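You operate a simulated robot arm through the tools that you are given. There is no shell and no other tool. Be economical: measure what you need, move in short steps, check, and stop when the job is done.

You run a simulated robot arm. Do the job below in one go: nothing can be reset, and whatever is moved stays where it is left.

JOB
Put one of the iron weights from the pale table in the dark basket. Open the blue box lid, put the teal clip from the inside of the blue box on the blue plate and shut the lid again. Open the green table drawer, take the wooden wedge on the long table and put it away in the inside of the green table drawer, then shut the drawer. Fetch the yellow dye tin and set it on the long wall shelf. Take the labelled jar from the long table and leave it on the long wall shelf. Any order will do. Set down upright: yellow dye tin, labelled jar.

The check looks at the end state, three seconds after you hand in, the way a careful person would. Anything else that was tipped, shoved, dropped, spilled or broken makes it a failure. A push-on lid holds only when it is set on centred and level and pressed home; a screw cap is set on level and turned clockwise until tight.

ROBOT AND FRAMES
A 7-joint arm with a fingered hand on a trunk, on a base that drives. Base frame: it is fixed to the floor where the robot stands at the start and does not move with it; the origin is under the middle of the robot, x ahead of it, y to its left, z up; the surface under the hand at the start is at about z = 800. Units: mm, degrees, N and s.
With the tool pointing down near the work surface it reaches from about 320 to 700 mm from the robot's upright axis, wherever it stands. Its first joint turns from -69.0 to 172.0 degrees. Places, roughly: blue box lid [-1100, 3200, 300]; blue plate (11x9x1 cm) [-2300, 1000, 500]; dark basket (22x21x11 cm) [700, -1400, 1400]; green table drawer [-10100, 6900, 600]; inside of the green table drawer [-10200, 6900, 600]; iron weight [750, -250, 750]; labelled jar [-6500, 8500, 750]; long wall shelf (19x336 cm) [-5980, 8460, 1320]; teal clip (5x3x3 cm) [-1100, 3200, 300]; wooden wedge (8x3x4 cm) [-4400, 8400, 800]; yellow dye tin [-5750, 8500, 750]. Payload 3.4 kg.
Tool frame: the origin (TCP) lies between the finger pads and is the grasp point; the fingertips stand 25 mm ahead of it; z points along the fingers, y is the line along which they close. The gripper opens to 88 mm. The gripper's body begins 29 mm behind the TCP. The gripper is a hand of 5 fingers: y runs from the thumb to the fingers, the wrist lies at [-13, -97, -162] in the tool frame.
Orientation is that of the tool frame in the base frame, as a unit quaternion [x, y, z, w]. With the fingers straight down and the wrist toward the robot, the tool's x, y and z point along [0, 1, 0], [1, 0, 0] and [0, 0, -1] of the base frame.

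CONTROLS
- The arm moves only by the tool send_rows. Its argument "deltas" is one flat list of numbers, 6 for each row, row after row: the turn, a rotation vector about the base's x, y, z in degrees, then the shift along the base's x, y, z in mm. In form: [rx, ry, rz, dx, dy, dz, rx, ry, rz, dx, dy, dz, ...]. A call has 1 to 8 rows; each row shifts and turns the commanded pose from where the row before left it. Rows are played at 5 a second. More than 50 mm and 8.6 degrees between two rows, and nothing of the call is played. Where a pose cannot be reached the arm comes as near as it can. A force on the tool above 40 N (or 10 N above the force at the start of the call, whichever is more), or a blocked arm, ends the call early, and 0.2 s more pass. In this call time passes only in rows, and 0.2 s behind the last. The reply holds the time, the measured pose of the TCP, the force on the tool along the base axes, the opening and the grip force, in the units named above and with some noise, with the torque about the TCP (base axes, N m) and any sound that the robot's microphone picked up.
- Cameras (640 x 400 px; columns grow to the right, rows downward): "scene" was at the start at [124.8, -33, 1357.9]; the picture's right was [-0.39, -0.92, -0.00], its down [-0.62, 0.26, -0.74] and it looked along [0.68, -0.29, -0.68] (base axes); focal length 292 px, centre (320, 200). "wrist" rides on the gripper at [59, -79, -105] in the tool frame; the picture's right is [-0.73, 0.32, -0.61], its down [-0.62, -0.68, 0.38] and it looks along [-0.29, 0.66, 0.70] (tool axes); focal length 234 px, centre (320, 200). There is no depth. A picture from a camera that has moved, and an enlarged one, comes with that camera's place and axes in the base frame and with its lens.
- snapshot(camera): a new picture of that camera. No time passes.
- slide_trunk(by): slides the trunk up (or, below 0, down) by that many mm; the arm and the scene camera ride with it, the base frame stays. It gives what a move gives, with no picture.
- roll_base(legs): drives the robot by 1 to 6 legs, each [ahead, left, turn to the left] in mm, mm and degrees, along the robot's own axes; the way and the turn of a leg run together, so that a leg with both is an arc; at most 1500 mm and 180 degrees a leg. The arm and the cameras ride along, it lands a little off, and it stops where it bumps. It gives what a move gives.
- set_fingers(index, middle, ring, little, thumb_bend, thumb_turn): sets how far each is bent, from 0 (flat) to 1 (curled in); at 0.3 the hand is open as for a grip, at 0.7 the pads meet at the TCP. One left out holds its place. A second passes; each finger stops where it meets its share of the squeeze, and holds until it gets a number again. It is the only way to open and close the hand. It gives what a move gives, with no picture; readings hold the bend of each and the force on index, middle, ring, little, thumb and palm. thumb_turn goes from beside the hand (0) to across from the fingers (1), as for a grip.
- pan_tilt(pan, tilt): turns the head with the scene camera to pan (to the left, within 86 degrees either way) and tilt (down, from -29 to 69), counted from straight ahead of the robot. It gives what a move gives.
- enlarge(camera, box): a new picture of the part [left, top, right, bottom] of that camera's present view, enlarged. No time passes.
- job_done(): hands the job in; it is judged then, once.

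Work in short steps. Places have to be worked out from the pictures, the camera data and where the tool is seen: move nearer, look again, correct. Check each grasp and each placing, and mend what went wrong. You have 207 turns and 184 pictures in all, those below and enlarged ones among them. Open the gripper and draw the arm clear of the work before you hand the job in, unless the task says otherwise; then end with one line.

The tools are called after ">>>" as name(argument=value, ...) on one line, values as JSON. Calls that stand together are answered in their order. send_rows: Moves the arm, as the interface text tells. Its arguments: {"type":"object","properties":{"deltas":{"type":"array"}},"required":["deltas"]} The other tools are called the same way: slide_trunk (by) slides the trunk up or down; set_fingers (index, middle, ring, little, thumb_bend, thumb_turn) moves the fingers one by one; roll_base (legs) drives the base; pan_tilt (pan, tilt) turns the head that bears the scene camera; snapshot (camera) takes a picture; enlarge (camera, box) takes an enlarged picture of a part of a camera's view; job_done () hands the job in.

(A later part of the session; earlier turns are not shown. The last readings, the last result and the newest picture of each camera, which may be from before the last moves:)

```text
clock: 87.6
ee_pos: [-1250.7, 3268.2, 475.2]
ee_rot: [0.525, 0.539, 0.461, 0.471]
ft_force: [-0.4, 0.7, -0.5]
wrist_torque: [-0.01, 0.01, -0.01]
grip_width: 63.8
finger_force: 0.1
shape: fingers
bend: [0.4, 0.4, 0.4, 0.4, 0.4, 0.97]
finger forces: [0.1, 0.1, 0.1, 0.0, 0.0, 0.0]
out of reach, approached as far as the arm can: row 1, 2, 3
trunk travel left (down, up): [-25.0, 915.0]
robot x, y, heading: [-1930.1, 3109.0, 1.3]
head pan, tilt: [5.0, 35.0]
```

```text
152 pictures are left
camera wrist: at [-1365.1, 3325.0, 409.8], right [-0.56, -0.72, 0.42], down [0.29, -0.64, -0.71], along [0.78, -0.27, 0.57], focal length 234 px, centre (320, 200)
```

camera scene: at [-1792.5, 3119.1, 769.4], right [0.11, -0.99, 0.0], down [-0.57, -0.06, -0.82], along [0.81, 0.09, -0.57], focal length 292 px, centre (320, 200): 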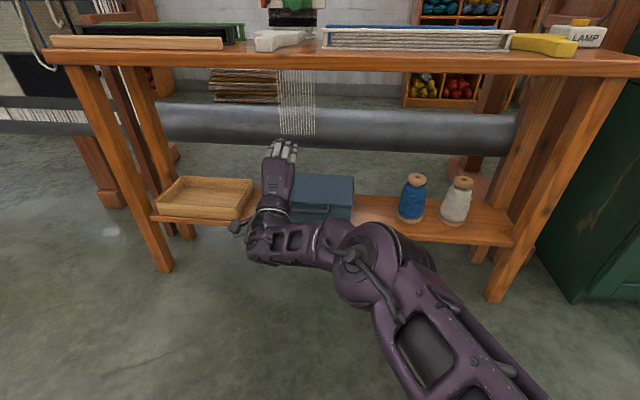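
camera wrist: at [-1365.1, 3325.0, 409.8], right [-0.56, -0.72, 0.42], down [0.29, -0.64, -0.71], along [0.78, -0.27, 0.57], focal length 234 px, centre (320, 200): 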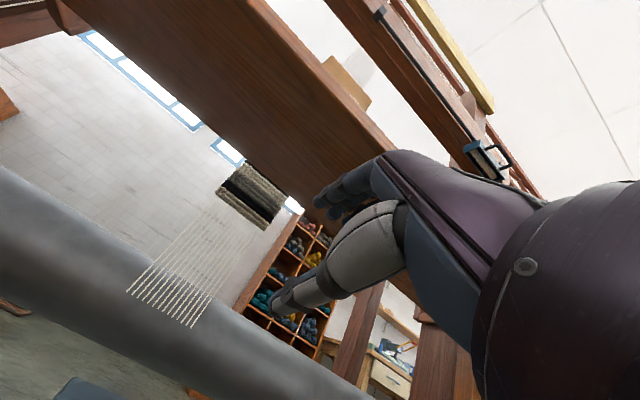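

The pose was partly out of reach because it's too close to the robot. I back the base up 130 mm and send the remaining correction.

>>> roll_base(legs=[[-130, 0, -1.4]])

>>> send_rows(deltas=[0, 0, 0, 0, -10, -10])

```text
clock: 88.9
ee_pos: [-1376.5, 3249.6, 476.1]
ee_rot: [0.533, 0.532, 0.454, 0.477]
ft_force: [-0.8, 0.9, -0.3]
wrist_torque: [0.04, 0.01, 0.0]
grip_width: 63.7
finger_force: 0.1
shape: fingers
bend: [0.4, 0.4, 0.4, 0.4, 0.4, 0.97]
finger forces: [0.1, 0.0, 0.1, 0.0, 0.1, 0.0]
trunk travel left (down, up): [-25.0, 915.0]
robot x, y, heading: [-2055.4, 3102.8, -0.1]
head pan, tilt: [5.0, 35.0]
```

```text
clock: 89.3
ee_pos: [-1377.6, 3240.8, 468.2]
ee_rot: [0.533, 0.532, 0.453, 0.477]
ft_force: [-0.4, -0.6, -0.6]
wrist_torque: [-0.01, 0.0, 0.02]
grip_width: 63.7
finger_force: 0.1
shape: fingers
bend: [0.4, 0.4, 0.4, 0.4, 0.4, 0.97]
finger forces: [0.0, 0.0, 0.0, 0.0, 0.0, 0.1]
trunk travel left (down, up): [-25.0, 915.0]
robot x, y, heading: [-2058.6, 3105.9, -0.2]
head pan, tilt: [5.0, 35.0]
```

Control is regained; the tool points forward and 8° down. I descend to handle height in front of the box.

>>> send_rows(deltas=[0, 0, 0, 0, -10, -37, 0, 0, 0, 0, -10, -37, 0, 0, 0, 0, -9, -37, 0, 0, 0, 0, 0, -37])

>>> snapshot(camera="scene")

>>> snapshot(camera="wrist")

```text
clock: 90.3
ee_pos: [-1381.3, 3206.2, 334.2]
ee_rot: [0.532, 0.533, 0.455, 0.475]
ft_force: [-0.2, -0.7, -0.7]
wrist_torque: [0.03, 0.0, -0.04]
grip_width: 63.6
finger_force: 0.1
shape: fingers
bend: [0.4, 0.4, 0.4, 0.4, 0.4, 0.97]
finger forces: [0.0, 0.0, 0.1, 0.0, 0.1, 0.1]
out of reach, approached as far as the arm can: row 4
trunk travel left (down, up): [-25.0, 915.0]
robot x, y, heading: [-2056.2, 3108.3, 0.1]
head pan, tilt: [5.0, 35.0]
```

```text
151 pictures are left
camera scene: at [-1921.8, 3114.4, 769.4], right [0.08, -1.0, 0.0], down [-0.57, -0.05, -0.82], along [0.82, 0.07, -0.57], focal length 292 px, centre (320, 200)
```

scene: 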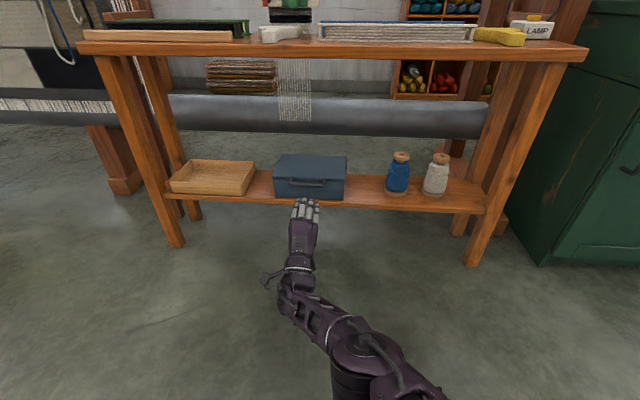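

```text
150 pictures are left
camera wrist: at [-1494.7, 3265.1, 267.1], right [-0.57, -0.71, 0.42], down [0.28, -0.65, -0.71], along [0.77, -0.29, 0.56], focal length 234 px, centre (320, 200)
```

wrist: 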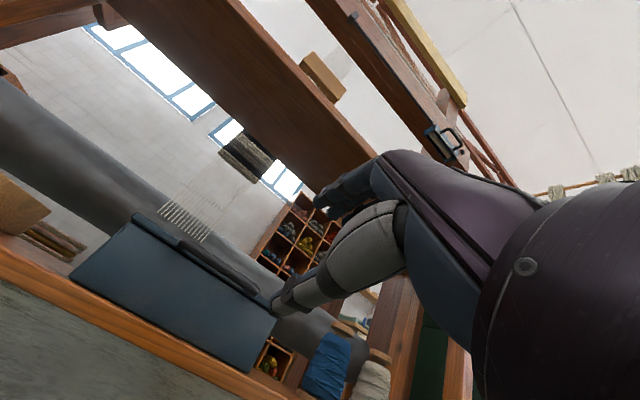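

By the wrist view the bar is at about (-1210, 3220, 317). I lower the trunk by its remaining 20 mm and advance until just short of it.

>>> slide_trunk(by=-18)

>>> roll_base(legs=[[100, 10, 0]])

>>> snapshot(camera="wrist")

>>> enlarge(camera="scene", box=[220, 120, 420, 240])

```text
clock: 90.9
ee_pos: [-1381.1, 3206.1, 315.7]
ee_rot: [0.532, 0.533, 0.454, 0.476]
ft_force: [-0.1, -0.1, -0.4]
wrist_torque: [-0.01, -0.04, 0.0]
grip_width: 63.5
finger_force: 0.1
shape: fingers
bend: [0.4, 0.4, 0.4, 0.4, 0.4, 0.97]
finger forces: [0.1, 0.1, 0.0, 0.1, 0.1, 0.1]
trunk travel left (down, up): [-7.0, 933.0]
robot x, y, heading: [-2057.4, 3108.5, -0.1]
head pan, tilt: [5.0, 35.0]
```

```text
clock: 92.1
ee_pos: [-1282.1, 3216.1, 315.8]
ee_rot: [0.533, 0.533, 0.454, 0.476]
ft_force: [-0.7, 0.5, 0.5]
wrist_torque: [-0.02, 0.04, 0.01]
grip_width: 63.7
finger_force: 0.0
shape: fingers
bend: [0.4, 0.4, 0.4, 0.4, 0.4, 0.97]
finger forces: [0.1, 0.0, 0.0, 0.0, 0.1, 0.1]
trunk travel left (down, up): [-7.0, 933.0]
robot x, y, heading: [-1960.1, 3118.4, -0.2]
head pan, tilt: [5.0, 35.0]
```

```text
149 pictures are left
camera wrist: at [-1395.4, 3274.7, 249.4], right [-0.57, -0.7, 0.42], down [0.28, -0.65, -0.71], along [0.77, -0.29, 0.56], focal length 234 px, centre (320, 200)
```

wrist: 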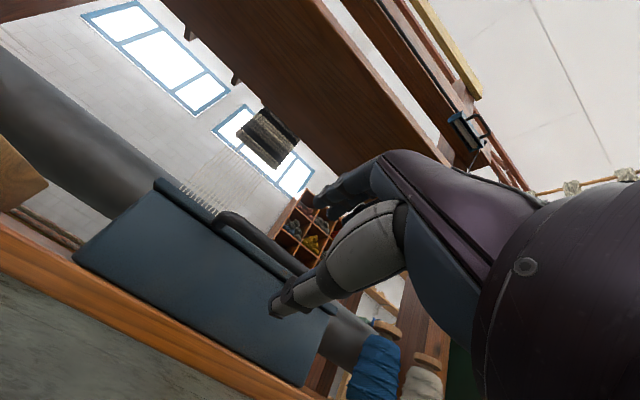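

```text
3.20 times, centred on (320, 180) of scene
camera zoom: at [-1822.7, 3124.0, 751.4], right [0.08, -1.0, 0.0], down [-0.57, -0.05, -0.82], along [0.82, 0.07, -0.57], focal length 933 px, centre (320, 264)
```

zoom: 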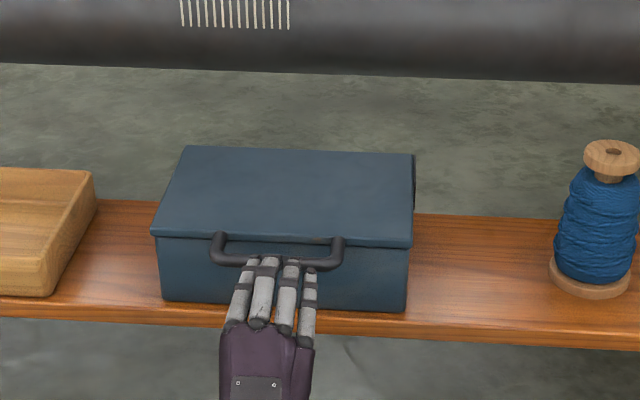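

The fingers are aligned with the middle of the handle. I advance so the bar lies between thumb and fingers.

>>> send_rows(deltas=[0, 0, 0, 25, 0, 2, 0, 0, 0, 25, 0, 2, 0, 0, 0, 18, 0, 0])

>>> snapshot(camera="wrist")

>>> enlarge(camera="scene", box=[220, 120, 420, 240])

```text
clock: 92.9
ee_pos: [-1259.4, 3197.5, 337.3]
ee_rot: [0.532, 0.533, 0.455, 0.476]
ft_force: [0.1, -1.0, 0.6]
wrist_torque: [0.0, -0.04, 0.01]
grip_width: 63.4
finger_force: 0.1
shape: fingers
bend: [0.4, 0.4, 0.4, 0.4, 0.4, 0.97]
finger forces: [0.0, 0.1, 0.1, 0.0, 0.0, 0.1]
out of reach, approached as far as the arm can: row 1, 2, 3
trunk travel left (down, up): [-7.0, 933.0]
robot x, y, heading: [-1957.2, 3116.9, 0.1]
head pan, tilt: [5.0, 35.0]
```

```text
147 pictures are left
camera wrist: at [-1372.8, 3257.8, 271.3], right [-0.57, -0.7, 0.42], down [0.28, -0.65, -0.71], along [0.77, -0.29, 0.56], focal length 234 px, centre (320, 200)
```

wrist: 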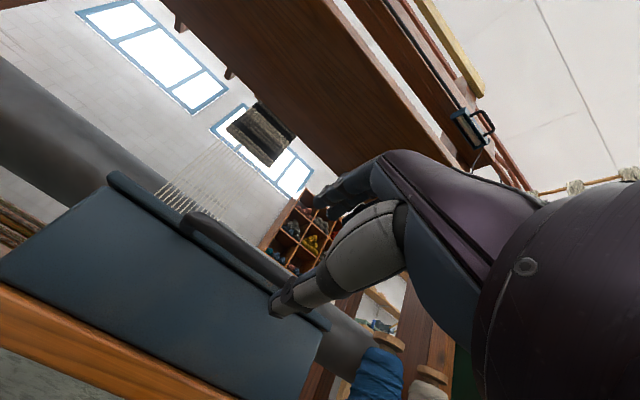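

```text
3.20 times, centred on (320, 180) of scene
camera zoom: at [-1822.7, 3124.0, 751.4], right [0.08, -1.0, 0.0], down [-0.57, -0.05, -0.82], along [0.82, 0.07, -0.57], focal length 933 px, centre (320, 264)
```

zoom: 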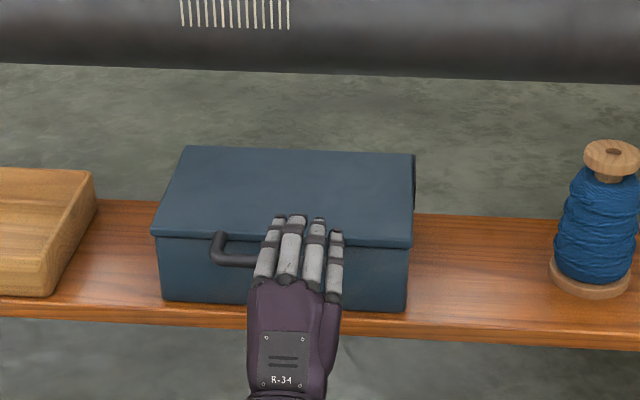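

The arm is at its low-reach limit. I pull it in and back to height, then use the base to advance.

>>> send_rows(deltas=[0, 0, 0, -30, 5, 0, 0, 0, 0, -30, 7, -10, 0, 0, 0, -5, 3, -8])

```text
clock: 93.7
ee_pos: [-1324.7, 3214.9, 318.9]
ee_rot: [0.533, 0.532, 0.453, 0.477]
ft_force: [1.0, 0.2, -0.6]
wrist_torque: [0.0, 0.04, 0.0]
grip_width: 63.7
finger_force: 0.1
shape: fingers
bend: [0.4, 0.4, 0.4, 0.4, 0.4, 0.97]
finger forces: [0.0, 0.0, 0.1, 0.0, 0.1, 0.1]
trunk travel left (down, up): [-7.0, 933.0]
robot x, y, heading: [-1957.1, 3116.4, -0.0]
head pan, tilt: [5.0, 35.0]
```

The pose is good at (-1325, 3215, 319). I drive ahead 105 mm.

>>> roll_base(legs=[[105, 0, 0]])

>>> snapshot(camera="wrist")

>>> enlarge(camera="scene", box=[220, 120, 420, 240])

```text
clock: 94.8
ee_pos: [-1219.0, 3215.6, 317.6]
ee_rot: [0.532, 0.532, 0.455, 0.476]
ft_force: [-0.3, 0.4, 0.4]
wrist_torque: [0.0, -0.02, 0.0]
grip_width: 63.1
finger_force: 0.1
shape: fingers
bend: [0.4, 0.4, 0.4, 0.4, 0.4, 0.97]
finger forces: [0.0, 0.0, 0.0, 0.0, 0.0, 0.1]
trunk travel left (down, up): [-7.0, 933.0]
robot x, y, heading: [-1850.3, 3119.7, 0.0]
head pan, tilt: [5.0, 35.0]
```

```text
145 pictures are left
camera wrist: at [-1331.9, 3274.8, 251.8], right [-0.57, -0.7, 0.42], down [0.28, -0.65, -0.71], along [0.77, -0.29, 0.56], focal length 234 px, centre (320, 200)
```

wrist: 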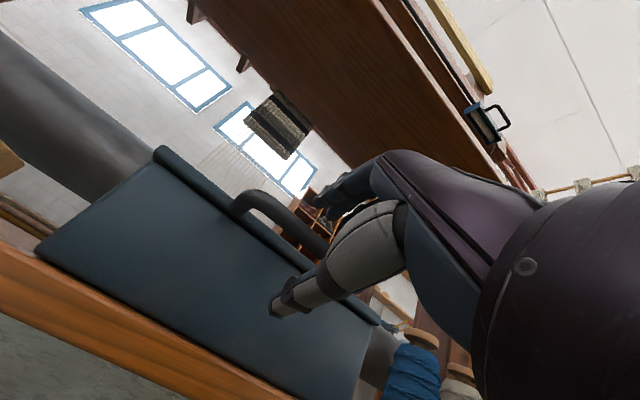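

```text
3.20 times, centred on (320, 180) of scene
camera zoom: at [-1716.3, 3123.8, 751.4], right [0.09, -1.0, 0.0], down [-0.57, -0.05, -0.82], along [0.82, 0.07, -0.57], focal length 933 px, centre (320, 264)
```

zoom: 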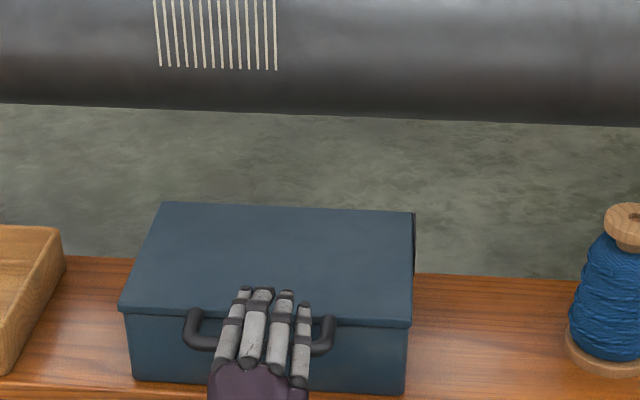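

The fingers pass over the bar and the thumb is below it. I close gently.

>>> set_fingers(index=0.68, middle=0.68, ring=0.68, little=0.68, thumb_bend=0.68)

>>> snapshot(camera="wrist")

>>> enlarge(camera="scene", box=[220, 120, 420, 240])

```text
clock: 95.8
ee_pos: [-1218.7, 3216.4, 318.8]
ee_rot: [0.533, 0.532, 0.454, 0.477]
ft_force: [1.2, 0.1, 2.4]
wrist_torque: [-0.01, -0.03, 0.03]
grip_width: 5.1
finger_force: 2.3
shape: fingers
bend: [0.67, 0.67, 0.66, 0.68, 0.67, 0.97]
finger forces: [1.0, 0.8, 1.1, 0.0, 0.5, 0.1]
trunk travel left (down, up): [-7.0, 933.0]
robot x, y, heading: [-1850.7, 3116.4, 0.0]
head pan, tilt: [5.0, 35.0]
```

```text
143 pictures are left
camera wrist: at [-1331.9, 3274.8, 252.0], right [-0.57, -0.7, 0.42], down [0.28, -0.65, -0.71], along [0.77, -0.29, 0.56], focal length 234 px, centre (320, 200)
```

wrist: 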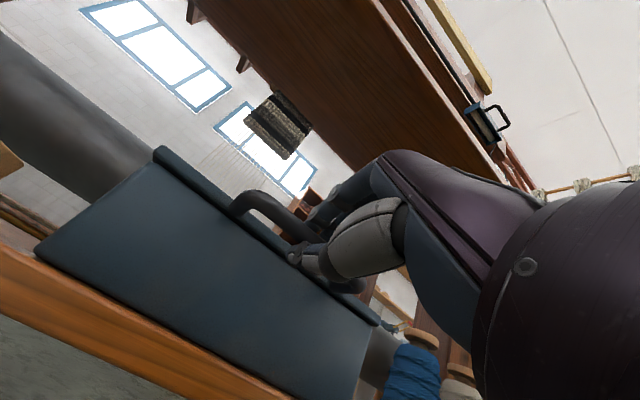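

```text
3.20 times, centred on (320, 180) of scene
camera zoom: at [-1716.4, 3123.7, 751.4], right [0.09, -1.0, 0.0], down [-0.57, -0.05, -0.82], along [0.82, 0.07, -0.57], focal length 933 px, centre (320, 264)
```

zoom: 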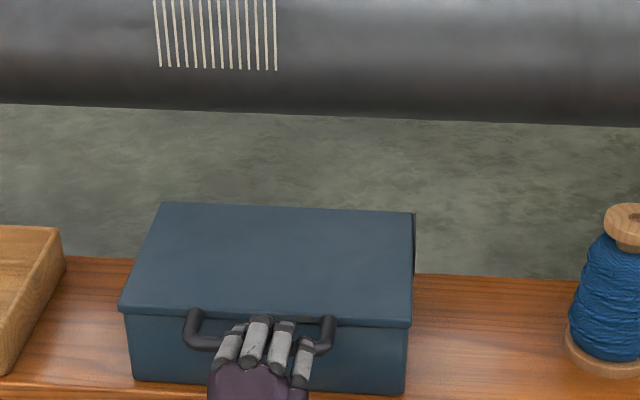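

The fingers hook the bar. I squeeze slightly more and lift the first 24° along the hinge arc.

>>> set_fingers(index=0.74, middle=0.74, ring=0.74, thumb_bend=0.74)

>>> send_rows(deltas=[0, 8, 0, -2, 0, 23.7, 0, 8, 0, 1.2, 0, 23.7, 0, 8, 0, 4.5, 0, 23.3])

>>> enlarge(camera="scene", box=[200, 100, 440, 250])

```text
clock: 96.8
ee_pos: [-1218.6, 3215.3, 319.2]
ee_rot: [0.533, 0.531, 0.454, 0.477]
ft_force: [18.8, 1.3, 8.4]
wrist_torque: [-0.2, -0.09, 0.11]
grip_width: 2.7
finger_force: 12.6
shape: fingers
bend: [0.72, 0.66, 0.71, 0.68, 0.69, 0.97]
finger forces: [7.3, 6.4, 6.2, 0.0, 4.8, 0.0]
trunk travel left (down, up): [-7.0, 933.0]
robot x, y, heading: [-1853.7, 3120.3, -0.4]
head pan, tilt: [5.0, 35.0]
```

```text
clock: 97.6
ee_pos: [-1216.1, 3214.9, 390.6]
ee_rot: [0.614, 0.621, 0.335, 0.354]
ft_force: [-3.9, 1.4, 0.5]
wrist_torque: [0.03, 0.03, 0.06]
grip_width: 0.1
finger_force: 4.3
shape: fingers
bend: [0.73, 0.74, 0.74, 0.68, 0.69, 0.97]
finger forces: [4.6, 0.0, 0.1, 0.0, 4.4, 0.0]
trunk travel left (down, up): [-7.0, 933.0]
robot x, y, heading: [-1851.8, 3114.5, 0.2]
head pan, tilt: [5.0, 35.0]
```

```text
2.67 times, centred on (320, 175) of scene
camera zoom: at [-1716.8, 3123.8, 751.4], right [0.09, -1.0, 0.0], down [-0.57, -0.05, -0.82], along [0.82, 0.07, -0.57], focal length 777 px, centre (320, 267)
```

zoom: 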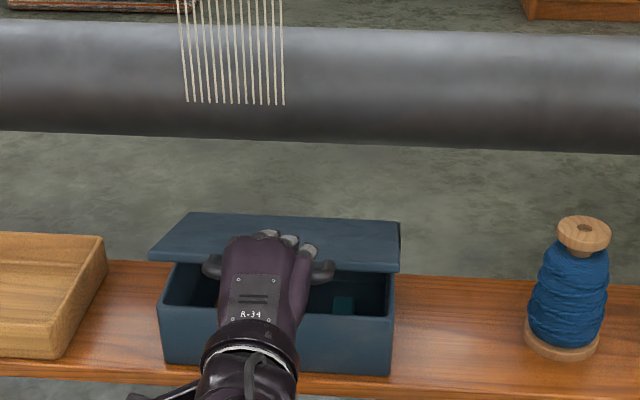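

The lid is partly open and the teal clip shows inside. I check how the bar is held.

>>> snapshot(camera="wrist")

>>> enlarge(camera="scene", box=[260, 160, 360, 230])

```text
140 pictures are left
camera wrist: at [-1345.8, 3274.1, 375.2], right [-0.35, -0.71, 0.62], down [-0.04, -0.65, -0.76], along [0.94, -0.29, 0.2], focal length 234 px, centre (320, 200)
```

wrist: 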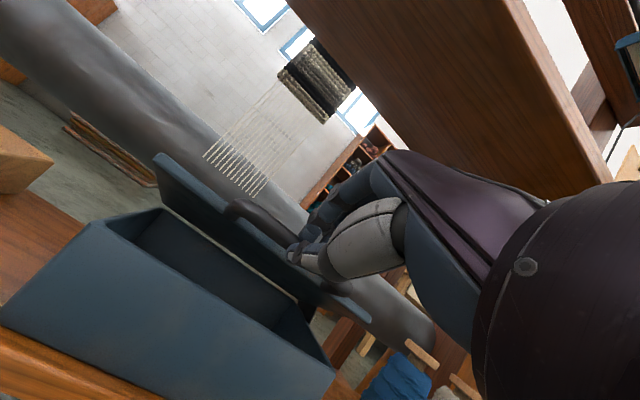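

```text
5.71 times, centred on (310, 195) of scene
camera zoom: at [-1716.8, 3123.8, 751.4], right [0.09, -1.0, 0.0], down [-0.57, -0.05, -0.82], along [0.82, 0.07, -0.57], focal length 1666 px, centre (377, 229)
```

zoom: 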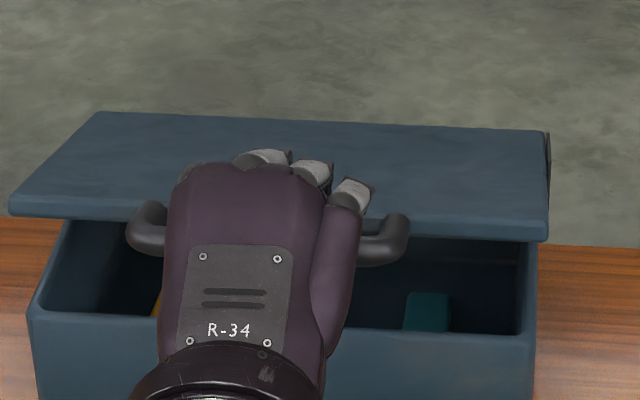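

The bar is still cradled. I continue the arc.

>>> send_rows(deltas=[0, 8, 0, 7.7, 0, 22.5, 0, 8, 0, 10.7, 0, 21.1, 0, 8, 0, 13.6, 0, 19.5])

>>> snapshot(camera="wrist")

>>> enlarge(camera="scene", box=[220, 100, 420, 240])

```text
clock: 98.4
ee_pos: [-1182.9, 3213.9, 450.4]
ee_rot: [0.672, 0.68, 0.197, 0.218]
ft_force: [0.2, 0.0, 0.7]
wrist_torque: [0.0, 0.01, 0.01]
grip_width: 0.1
finger_force: 0.1
shape: fingers
bend: [0.74, 0.74, 0.74, 0.68, 0.71, 0.97]
finger forces: [0.0, 0.0, 0.0, 0.0, 0.0, 0.1]
trunk travel left (down, up): [-7.0, 933.0]
robot x, y, heading: [-1853.7, 3119.2, -0.1]
head pan, tilt: [5.0, 35.0]
```

```text
138 pictures are left
camera wrist: at [-1307.1, 3273.4, 491.4], right [-0.07, -0.7, 0.71], down [-0.35, -0.65, -0.68], along [0.94, -0.29, -0.2], focal length 234 px, centre (320, 200)
```

wrist: 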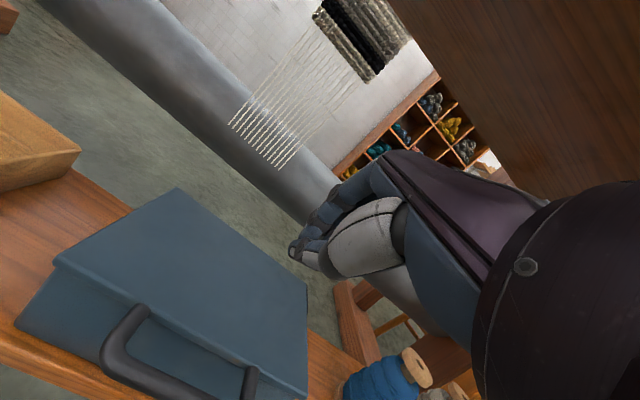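

```text
2.86 times, centred on (320, 170) of scene
camera zoom: at [-1716.1, 3123.7, 751.3], right [0.09, -1.0, 0.0], down [-0.57, -0.05, -0.82], along [0.82, 0.07, -0.57], focal length 833 px, centre (320, 286)
```

zoom: 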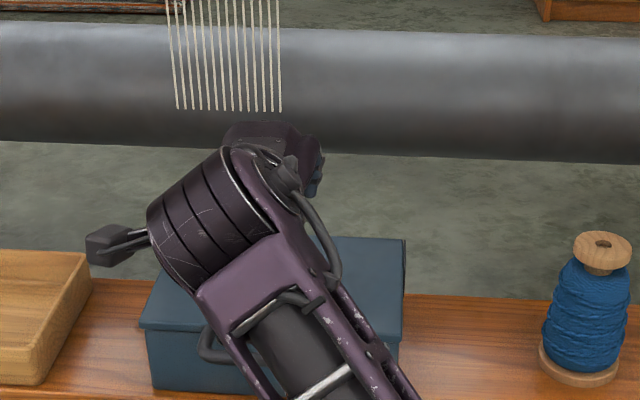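

The bar slipped out and the lid fell shut, undamaged. I'll regrip deeper and this time lift without rotating, so the thumb carries the bar from below. First I back off to the pre-grasp pose.

>>> roll_base(legs=[[-120, 0, 0]])

>>> send_rows(deltas=[0, -8, 0, -6, 0, -10, 0, -8, 0, -6, 0, -15, 0, -8, 0, -6, 0, -20, 0, -8, 0, -6, 0, -20, 0, -8, 0, -6, 0, -22, 0, -8, 0, -6, 0, -24, 0, -4, 0, -2, 0, -20])

>>> set_fingers(index=0.4, middle=0.4, ring=0.4, little=0.4, thumb_bend=0.4)

>>> enlarge(camera="scene", box=[200, 100, 440, 250])

```text
clock: 99.7
ee_pos: [-1297.1, 3214.8, 452.3]
ee_rot: [0.671, 0.679, 0.199, 0.22]
ft_force: [0.0, -0.3, -0.3]
wrist_torque: [0.01, 0.04, 0.02]
grip_width: 0.3
finger_force: 0.0
shape: fingers
bend: [0.74, 0.74, 0.74, 0.68, 0.71, 0.97]
finger forces: [0.0, 0.1, 0.0, 0.1, 0.0, 0.0]
trunk travel left (down, up): [-7.0, 933.0]
robot x, y, heading: [-1964.6, 3116.7, -0.2]
head pan, tilt: [5.0, 35.0]
```

```text
clock: 101.2
ee_pos: [-1336.9, 3215.6, 312.8]
ee_rot: [0.515, 0.517, 0.471, 0.495]
ft_force: [-0.6, 0.7, -0.4]
wrist_torque: [-0.02, -0.01, 0.02]
grip_width: 0.0
finger_force: 0.0
shape: fingers
bend: [0.74, 0.74, 0.74, 0.68, 0.71, 0.97]
finger forces: [0.0, 0.0, 0.0, 0.1, 0.1, 0.0]
trunk travel left (down, up): [-7.0, 933.0]
robot x, y, heading: [-1965.9, 3117.5, 0.0]
head pan, tilt: [5.0, 35.0]
```

```text
clock: 102.2
ee_pos: [-1335.6, 3216.6, 319.7]
ee_rot: [0.516, 0.516, 0.473, 0.495]
ft_force: [0.3, -0.6, 0.5]
wrist_torque: [-0.01, 0.01, -0.02]
grip_width: 62.9
finger_force: 0.0
shape: fingers
bend: [0.4, 0.4, 0.4, 0.4, 0.4, 0.97]
finger forces: [0.1, 0.0, 0.0, 0.0, 0.0, 0.0]
trunk travel left (down, up): [-7.0, 933.0]
robot x, y, heading: [-1964.7, 3116.8, -0.1]
head pan, tilt: [5.0, 35.0]
```

```text
2.67 times, centred on (320, 175) of scene
camera zoom: at [-1830.3, 3124.0, 751.3], right [0.09, -1.0, 0.0], down [-0.57, -0.05, -0.82], along [0.82, 0.07, -0.57], focal length 777 px, centre (320, 267)
```

zoom: 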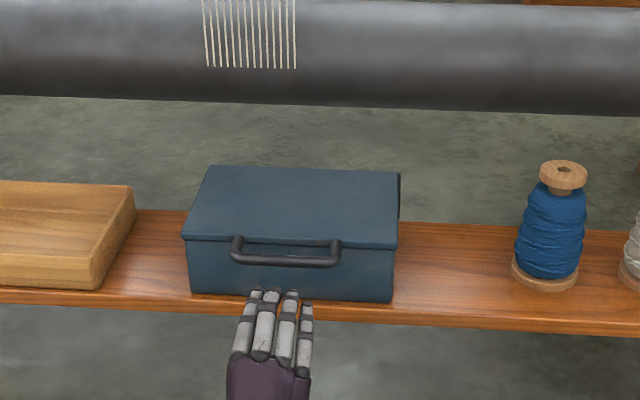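

The box is undisturbed and the handle is clear. I drive in deeper this time, to TCP x≈-1210, and look.

>>> roll_base(legs=[[126, 0, 0]])

>>> snapshot(camera="wrist")

```text
clock: 103.5
ee_pos: [-1210.9, 3216.8, 318.8]
ee_rot: [0.515, 0.516, 0.473, 0.494]
ft_force: [-0.2, 0.4, -0.1]
wrist_torque: [-0.01, 0.03, 0.01]
grip_width: 63.0
finger_force: 0.0
shape: fingers
bend: [0.4, 0.4, 0.4, 0.4, 0.4, 0.97]
finger forces: [0.0, 0.0, 0.0, 0.1, 0.0, 0.0]
trunk travel left (down, up): [-7.0, 933.0]
robot x, y, heading: [-1840.9, 3118.8, 0.0]
head pan, tilt: [5.0, 35.0]
```

```text
135 pictures are left
camera wrist: at [-1319.3, 3276.5, 245.2], right [-0.6, -0.71, 0.38], down [0.33, -0.65, -0.69], along [0.73, -0.29, 0.62], focal length 234 px, centre (320, 200)
```

wrist: 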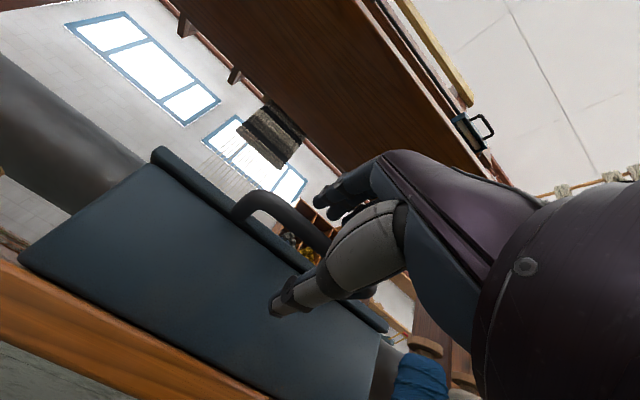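

The bar now lies well inside the hand. I close around it.

>>> set_fingers(index=0.75, middle=0.75, ring=0.75, little=0.75, thumb_bend=0.72)

>>> snapshot(camera="wrist")

```text
clock: 104.5
ee_pos: [-1210.8, 3217.0, 320.9]
ee_rot: [0.515, 0.516, 0.474, 0.494]
ft_force: [17.3, 0.3, 6.8]
wrist_torque: [-0.28, -0.02, 0.22]
grip_width: 0.1
finger_force: 11.5
shape: fingers
bend: [0.74, 0.73, 0.73, 0.74, 0.69, 0.97]
finger forces: [4.6, 5.0, 6.3, 4.3, 3.3, 0.0]
trunk travel left (down, up): [-7.0, 933.0]
robot x, y, heading: [-1839.6, 3116.0, -0.1]
head pan, tilt: [5.0, 35.0]
```

```text
134 pictures are left
camera wrist: at [-1318.7, 3276.3, 245.7], right [-0.6, -0.71, 0.38], down [0.33, -0.65, -0.69], along [0.73, -0.29, 0.62], focal length 234 px, centre (320, 200)
```

wrist: 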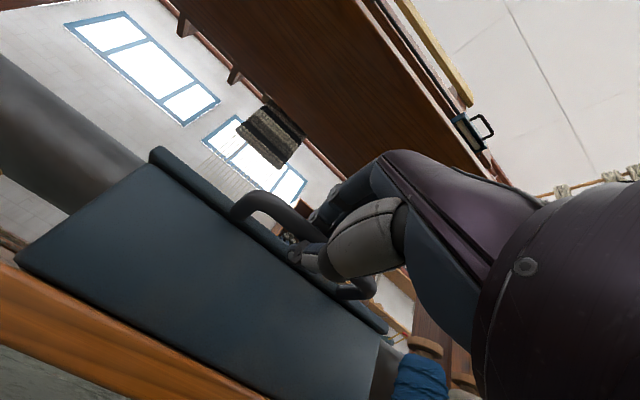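

The bar is enclosed. I lift along the arc at constant orientation and check.

>>> send_rows(deltas=[0, 0, 0, -1, 0, 14, 0, 0, 0, -1, 0, 14, 0, 0, 0, 0, 0, 14, 0, 0, 0, 2.7, 0, 14, 0, 0, 0, 3, 0, 14])

>>> snapshot(camera="wrist")

```text
clock: 105.7
ee_pos: [-1207.0, 3217.6, 386.5]
ee_rot: [0.516, 0.518, 0.472, 0.493]
ft_force: [13.3, 0.4, -5.1]
wrist_torque: [-0.09, -0.07, -0.02]
grip_width: 5.1
finger_force: 6.9
shape: fingers
bend: [0.74, 0.74, 0.74, 0.75, 0.61, 0.97]
finger forces: [1.9, 1.3, 1.0, 0.0, 10.2, 0.1]
trunk travel left (down, up): [-7.0, 933.0]
robot x, y, heading: [-1841.6, 3118.2, 0.2]
head pan, tilt: [5.0, 35.0]
```

```text
133 pictures are left
camera wrist: at [-1315.7, 3276.9, 311.9], right [-0.6, -0.71, 0.38], down [0.33, -0.65, -0.69], along [0.73, -0.29, 0.62], focal length 234 px, centre (320, 200)
```

wrist: 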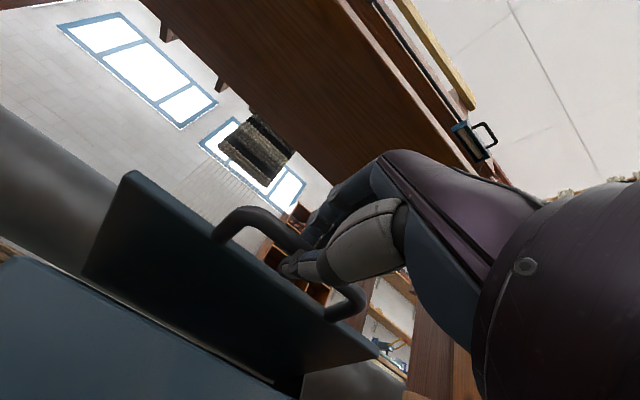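

It's working: the lid is up about 25° with the thumb under the bar. I continue the arc.

>>> send_rows(deltas=[0, 0, 0, 8, 0, 16, 0, 0, 0, 8, 0, 15.5, 0, 0, 0, 9, 0, 14.7, 0, 0, 0, 10, 0, 14, 0, 0, 0, 11.5, 0, 12.5, 0, 0, 0, 12.5, 0, 11.5])

>>> snapshot(camera="wrist")

>>> enlarge(camera="scene", box=[200, 60, 440, 240])

```text
clock: 107.1
ee_pos: [-1150.1, 3218.5, 472.3]
ee_rot: [0.516, 0.517, 0.472, 0.493]
ft_force: [4.1, 0.2, -6.3]
wrist_torque: [-0.11, 0.03, -0.03]
grip_width: 5.3
finger_force: 6.2
shape: fingers
bend: [0.74, 0.75, 0.75, 0.75, 0.61, 0.97]
finger forces: [1.7, 0.9, 0.8, 0.0, 9.8, 0.0]
trunk travel left (down, up): [-7.0, 933.0]
robot x, y, heading: [-1842.3, 3118.7, -0.1]
head pan, tilt: [5.0, 35.0]
```

```text
132 pictures are left
camera wrist: at [-1258.3, 3277.1, 397.5], right [-0.6, -0.71, 0.38], down [0.33, -0.65, -0.69], along [0.73, -0.29, 0.62], focal length 234 px, centre (320, 200)
```

wrist: 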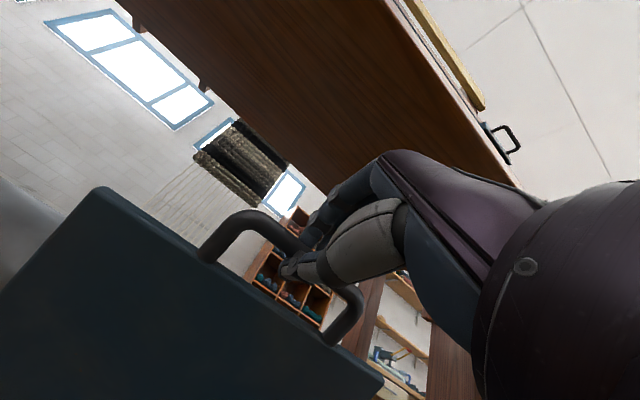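

```text
2.22 times, centred on (320, 150) of scene
camera zoom: at [-1703.3, 3124.7, 751.1], right [0.09, -1.0, 0.0], down [-0.57, -0.05, -0.82], along [0.81, 0.07, -0.57], focal length 648 px, centre (320, 311)
```

zoom: 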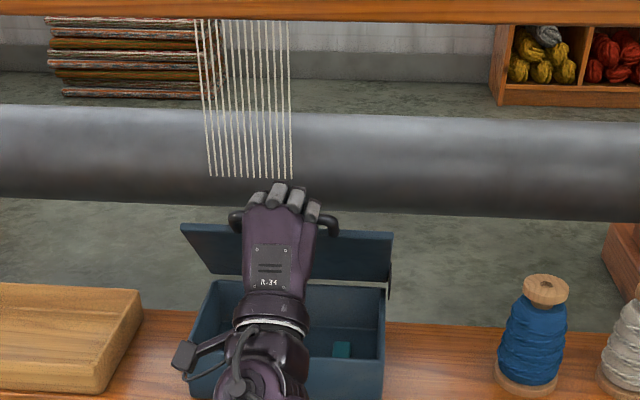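

The lid is at about 55–60°. I continue past vertical.

>>> send_rows(deltas=[0, 0, 0, 12, 0, 9.5, 0, 0, 0, 14, 0, 8, 0, 0, 0, 15, 0, 7, 0, 0, 0, 16, 0, 5, 0, 0, 0, 17, 0, 3, 0, 0, 0, 16, 0, 1, 0, 0, 0, 17, 0, -1])

>>> snapshot(camera="wrist")

>>> enlarge(camera="scene", box=[200, 60, 440, 240])

```text
clock: 108.7
ee_pos: [-1094.8, 3214.8, 502.2]
ee_rot: [0.515, 0.518, 0.473, 0.492]
ft_force: [3.2, 3.5, -7.4]
wrist_torque: [0.03, 0.1, 0.02]
grip_width: 5.8
finger_force: 6.7
shape: fingers
bend: [0.75, 0.75, 0.75, 0.75, 0.61, 0.95]
finger forces: [1.6, 0.8, 0.0, 0.1, 10.5, 0.0]
out of reach, approached as far as the arm can: row 4, 5, 6, 7
trunk travel left (down, up): [-7.0, 933.0]
robot x, y, heading: [-1839.6, 3117.4, -0.1]
head pan, tilt: [5.0, 35.0]
```

```text
130 pictures are left
camera wrist: at [-1203.9, 3273.3, 429.0], right [-0.6, -0.71, 0.38], down [0.33, -0.65, -0.69], along [0.73, -0.29, 0.62], focal length 234 px, centre (320, 200)
```

wrist: 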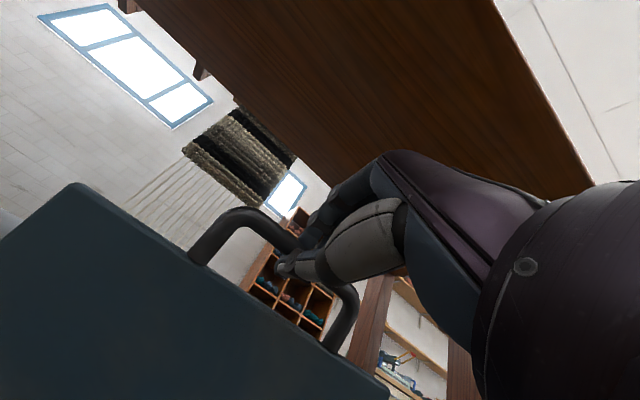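

```text
2.22 times, centred on (320, 150) of scene
camera zoom: at [-1703.1, 3125.0, 751.1], right [0.09, -1.0, 0.0], down [-0.57, -0.05, -0.82], along [0.81, 0.07, -0.58], focal length 648 px, centre (320, 311)
```

zoom: 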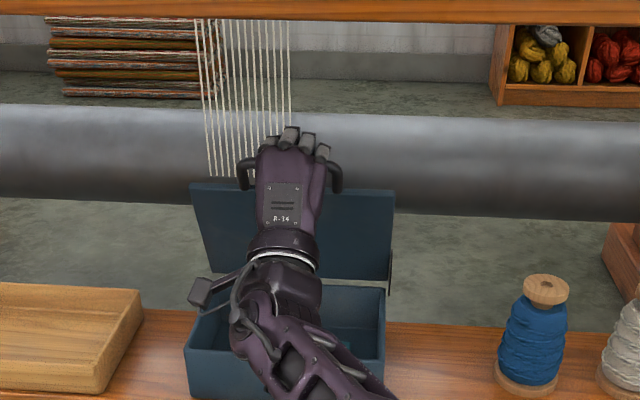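

The lid is at about 80° and the arm is at its reach limit. I use the base to push it past vertical.

>>> roll_base(legs=[[60, 0, 0]])

>>> enlarge(camera="scene", box=[200, 60, 440, 240])

```text
clock: 109.7
ee_pos: [-1037.4, 3214.2, 507.6]
ee_rot: [0.513, 0.515, 0.475, 0.495]
ft_force: [-0.5, 2.7, 13.1]
wrist_torque: [-0.22, -0.23, -0.09]
grip_width: 4.6
finger_force: 12.1
shape: fingers
bend: [0.74, 0.74, 0.74, 0.75, 0.64, 0.96]
finger forces: [5.8, 5.7, 7.3, 0.0, 5.2, 0.1]
trunk travel left (down, up): [-7.0, 933.0]
robot x, y, heading: [-1780.3, 3114.7, 0.3]
head pan, tilt: [5.0, 35.0]
```

```text
2.22 times, centred on (320, 150) of scene
camera zoom: at [-1646.5, 3124.8, 751.8], right [0.09, -1.0, 0.0], down [-0.57, -0.05, -0.82], along [0.82, 0.07, -0.57], focal length 648 px, centre (320, 311)
```

zoom: 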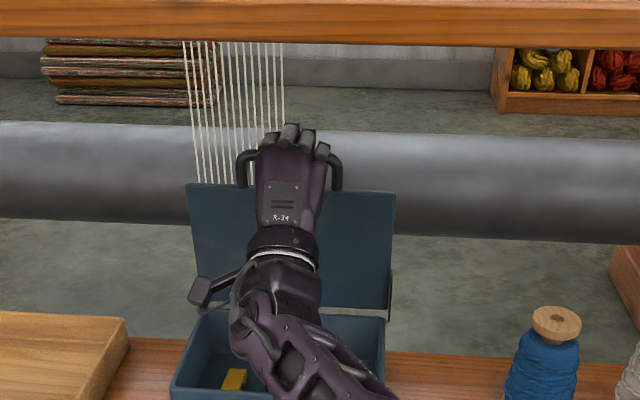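

The lid is roughly vertical or slightly past. I push 25 mm more, then open the hand and see whether the lid stays.

>>> roll_base(legs=[[25, 0, 0]])

>>> set_fingers(index=0.45, middle=0.45, ring=0.45, little=0.45, thumb_bend=0.5)

>>> snapshot(camera="wrist")

```text
clock: 110.5
ee_pos: [-1012.2, 3214.8, 506.6]
ee_rot: [0.513, 0.516, 0.476, 0.495]
ft_force: [1.1, 0.0, 8.0]
wrist_torque: [-0.16, -0.14, -0.03]
grip_width: 4.8
finger_force: 10.0
shape: fingers
bend: [0.74, 0.74, 0.74, 0.75, 0.65, 0.96]
finger forces: [4.7, 4.1, 4.6, 0.1, 6.2, 0.1]
trunk travel left (down, up): [-7.0, 933.0]
robot x, y, heading: [-1756.6, 3118.0, 0.5]
head pan, tilt: [5.0, 35.0]
```

```text
clock: 111.5
ee_pos: [-1012.3, 3214.6, 506.4]
ee_rot: [0.514, 0.515, 0.475, 0.495]
ft_force: [-0.7, -0.4, -0.3]
wrist_torque: [-0.01, 0.02, 0.0]
grip_width: 46.8
finger_force: 0.0
shape: fingers
bend: [0.45, 0.45, 0.45, 0.45, 0.5, 0.97]
finger forces: [0.0, 0.0, 0.0, 0.0, 0.0, 0.1]
trunk travel left (down, up): [-7.0, 933.0]
robot x, y, heading: [-1757.0, 3118.2, 0.1]
head pan, tilt: [5.0, 35.0]
```

```text
127 pictures are left
camera wrist: at [-1120.2, 3273.6, 431.8], right [-0.6, -0.71, 0.38], down [0.33, -0.65, -0.69], along [0.73, -0.29, 0.62], focal length 234 px, centre (320, 200)
```

wrist: 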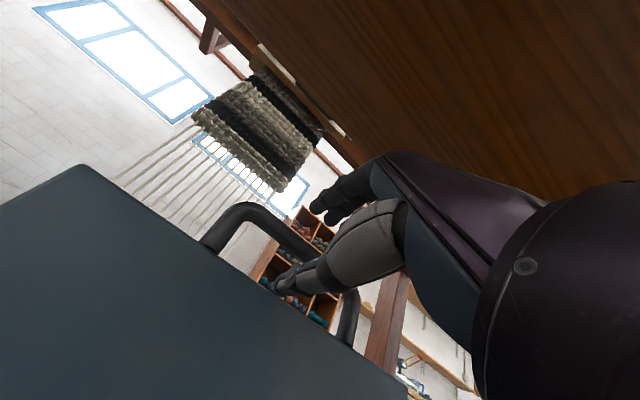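

Forces read zero and the lid stands by itself. I withdraw straight back.

>>> roll_base(legs=[[-60, 0, 0]])

>>> snapshot(camera="wrist")

```text
clock: 112.5
ee_pos: [-1073.3, 3214.8, 505.9]
ee_rot: [0.515, 0.515, 0.474, 0.495]
ft_force: [-0.3, -0.1, 0.4]
wrist_torque: [-0.01, 0.02, -0.01]
grip_width: 46.5
finger_force: 0.0
shape: fingers
bend: [0.45, 0.45, 0.45, 0.45, 0.5, 0.97]
finger forces: [0.1, 0.0, 0.1, 0.1, 0.1, 0.1]
trunk travel left (down, up): [-7.0, 933.0]
robot x, y, heading: [-1816.7, 3117.0, 0.2]
head pan, tilt: [5.0, 35.0]
```

```text
126 pictures are left
camera wrist: at [-1180.6, 3273.7, 431.8], right [-0.6, -0.71, 0.38], down [0.33, -0.65, -0.69], along [0.73, -0.29, 0.62], focal length 234 px, centre (320, 200)
```

wrist: 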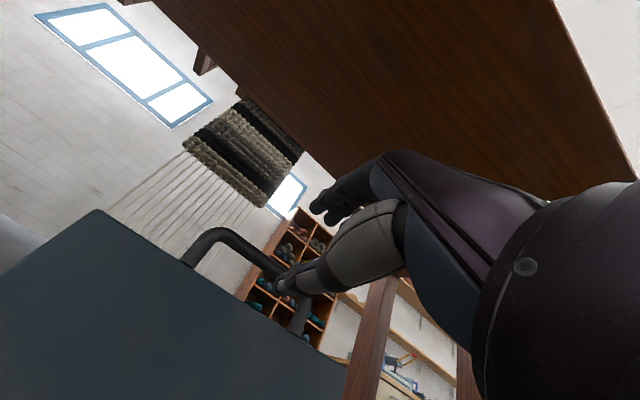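

The lid stays put. I back further to get a view of the box interior.

>>> roll_base(legs=[[-230, 0, 0]])

>>> snapshot(camera="scene")

>>> enlarge(camera="scene", box=[240, 100, 400, 220])

```text
clock: 114.2
ee_pos: [-1301.4, 3211.1, 505.9]
ee_rot: [0.516, 0.515, 0.473, 0.496]
ft_force: [0.9, -0.1, -0.3]
wrist_torque: [-0.01, 0.02, 0.01]
grip_width: 46.7
finger_force: 0.1
shape: fingers
bend: [0.45, 0.45, 0.45, 0.45, 0.5, 0.97]
finger forces: [0.1, 0.0, 0.1, 0.0, 0.0, 0.1]
trunk travel left (down, up): [-7.0, 933.0]
robot x, y, heading: [-2045.1, 3114.0, -0.0]
head pan, tilt: [5.0, 35.0]
```

```text
125 pictures are left
camera scene: at [-1909.9, 3124.0, 751.3], right [0.09, -1.0, 0.0], down [-0.57, -0.05, -0.82], along [0.82, 0.07, -0.57], focal length 292 px, centre (320, 200)
```

scene: 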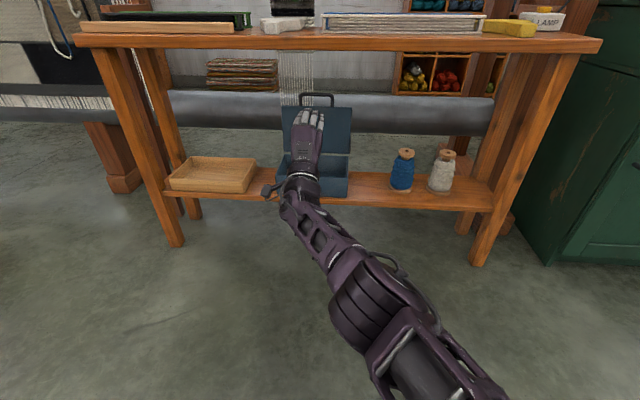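

```text
3.33 times, centred on (320, 160) of scene
camera zoom: at [-1909.9, 3124.0, 751.3], right [0.09, -1.0, 0.0], down [-0.57, -0.05, -0.82], along [0.82, 0.07, -0.57], focal length 972 px, centre (320, 333)
```

zoom: 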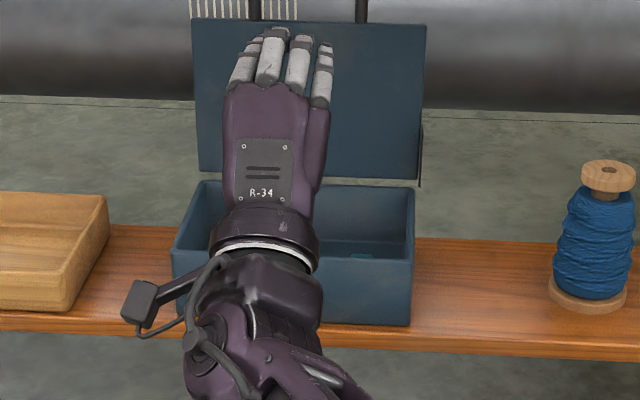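

The lid stands open. The clip appears near (-1095, 3152, 275). I turn the tool downward and bring the wrist camera over the box.

>>> send_rows(deltas=[0, 8.4, 0, -18, 0, 0, 0, 8.4, 0, -18, 0, 0, 0, 8.4, 0, -18, 0, 0, 0, 8.4, 0, -18, 0, 0, 0, 8.4, 0, -18, 0, 0, 0, 8.4, 0, -15, 0, 0, 0, 8.4, 0, -15, 0, -5, 0, 8.4, 0, 0, -5, 0])

>>> send_rows(deltas=[0, 8.4, 0, 0, 0, -10, 0, 8.4, 0, 0, -5, -10, 0, 0, 0, 0, 0, -20, 0, 0, 0, 0, 0, -20])

```text
clock: 116.0
ee_pos: [-1375.0, 3210.8, 484.7]
ee_rot: [0.69, 0.704, 0.109, 0.127]
ft_force: [0.4, 0.1, -0.2]
wrist_torque: [0.01, 0.03, -0.02]
grip_width: 47.0
finger_force: 0.0
shape: fingers
bend: [0.45, 0.45, 0.45, 0.45, 0.5, 0.97]
finger forces: [0.0, 0.1, 0.0, 0.0, 0.0, 0.1]
out of reach, approached as far as the arm can: row 7, 8
trunk travel left (down, up): [-7.0, 933.0]
robot x, y, heading: [-2050.5, 3116.3, 0.1]
head pan, tilt: [5.0, 35.0]
```

```text
clock: 117.0
ee_pos: [-1362.3, 3191.3, 398.1]
ee_rot: [0.699, 0.712, 0.042, 0.059]
ft_force: [-0.3, 0.2, 0.3]
wrist_torque: [0.0, 0.03, 0.01]
grip_width: 46.8
finger_force: 0.1
shape: fingers
bend: [0.45, 0.45, 0.45, 0.45, 0.5, 0.97]
finger forces: [0.0, 0.0, 0.0, 0.0, 0.0, 0.1]
out of reach, approached as far as the arm can: row 1, 2
trunk travel left (down, up): [-7.0, 933.0]
robot x, y, heading: [-2048.0, 3121.4, -0.2]
head pan, tilt: [5.0, 35.0]
```

I raise 30 mm, then drive ahead 170 mm so the hand is above the front of the box.

>>> send_rows(deltas=[0, 0, 0, 0, 0, 20, 0, 0, 0, 0, 0, 15])

>>> roll_base(legs=[[170, 0, 0]])

>>> snapshot(camera="wrist")

>>> enlarge(camera="scene", box=[200, 60, 440, 240])

```text
clock: 117.6
ee_pos: [-1361.8, 3189.4, 433.2]
ee_rot: [0.698, 0.712, 0.041, 0.059]
ft_force: [-0.5, 0.7, 0.5]
wrist_torque: [-0.04, 0.0, 0.0]
grip_width: 46.8
finger_force: 0.1
shape: fingers
bend: [0.45, 0.45, 0.45, 0.45, 0.5, 0.97]
finger forces: [0.0, 0.1, 0.0, 0.0, 0.0, 0.1]
trunk travel left (down, up): [-7.0, 933.0]
robot x, y, heading: [-2046.7, 3115.8, -0.0]
head pan, tilt: [5.0, 35.0]
```

```text
clock: 119.1
ee_pos: [-1192.3, 3190.7, 431.7]
ee_rot: [0.697, 0.714, 0.041, 0.059]
ft_force: [0.4, 0.7, -0.1]
wrist_torque: [0.02, 0.01, -0.01]
grip_width: 46.7
finger_force: 0.1
shape: fingers
bend: [0.45, 0.45, 0.45, 0.45, 0.5, 0.97]
finger forces: [0.1, 0.0, 0.0, 0.0, 0.1, 0.0]
trunk travel left (down, up): [-7.0, 933.0]
robot x, y, heading: [-1876.1, 3115.6, 0.0]
head pan, tilt: [5.0, 35.0]
```

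```text
123 pictures are left
camera wrist: at [-1285.8, 3250.4, 522.9], right [0.25, -0.7, 0.67], down [-0.61, -0.65, -0.46], along [0.75, -0.29, -0.59], focal length 234 px, centre (320, 200)
```

wrist: 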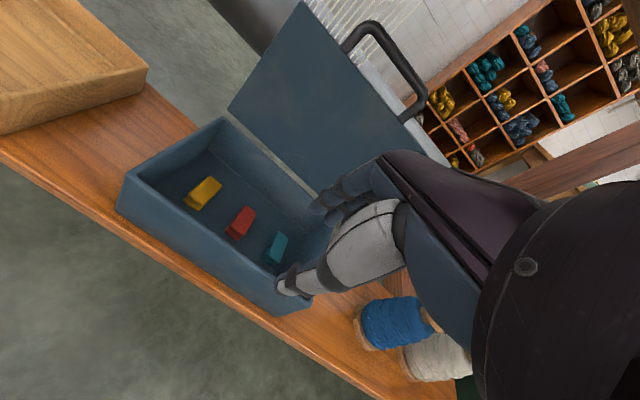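

```text
2.22 times, centred on (320, 150) of scene
camera zoom: at [-1740.4, 3124.2, 751.4], right [0.09, -1.0, 0.0], down [-0.57, -0.05, -0.82], along [0.82, 0.07, -0.57], focal length 648 px, centre (320, 311)
```

zoom: 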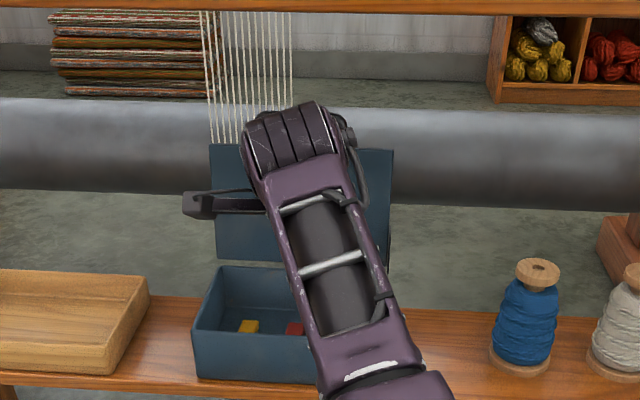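

Three clips (yellow, red, teal) are inside. I zoom in on them.

>>> enlarge(camera="wrist", box=[110, 110, 350, 320])

```text
1.90 times, centred on (230, 215) of wrist
camera zoom: at [-1285.8, 3250.4, 522.9], right [0.25, -0.7, 0.67], down [-0.61, -0.65, -0.46], along [0.75, -0.29, -0.59], focal length 446 px, centre (491, 171)
```

zoom: 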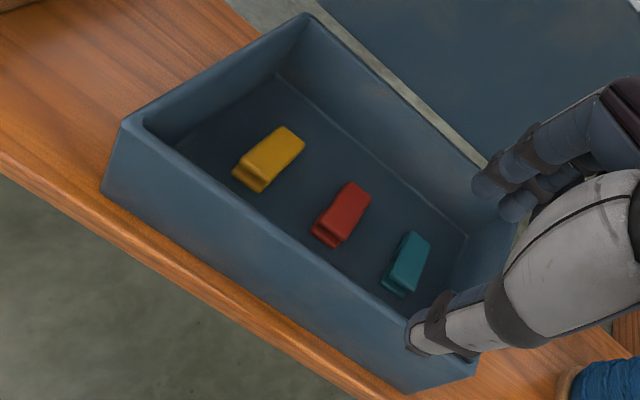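

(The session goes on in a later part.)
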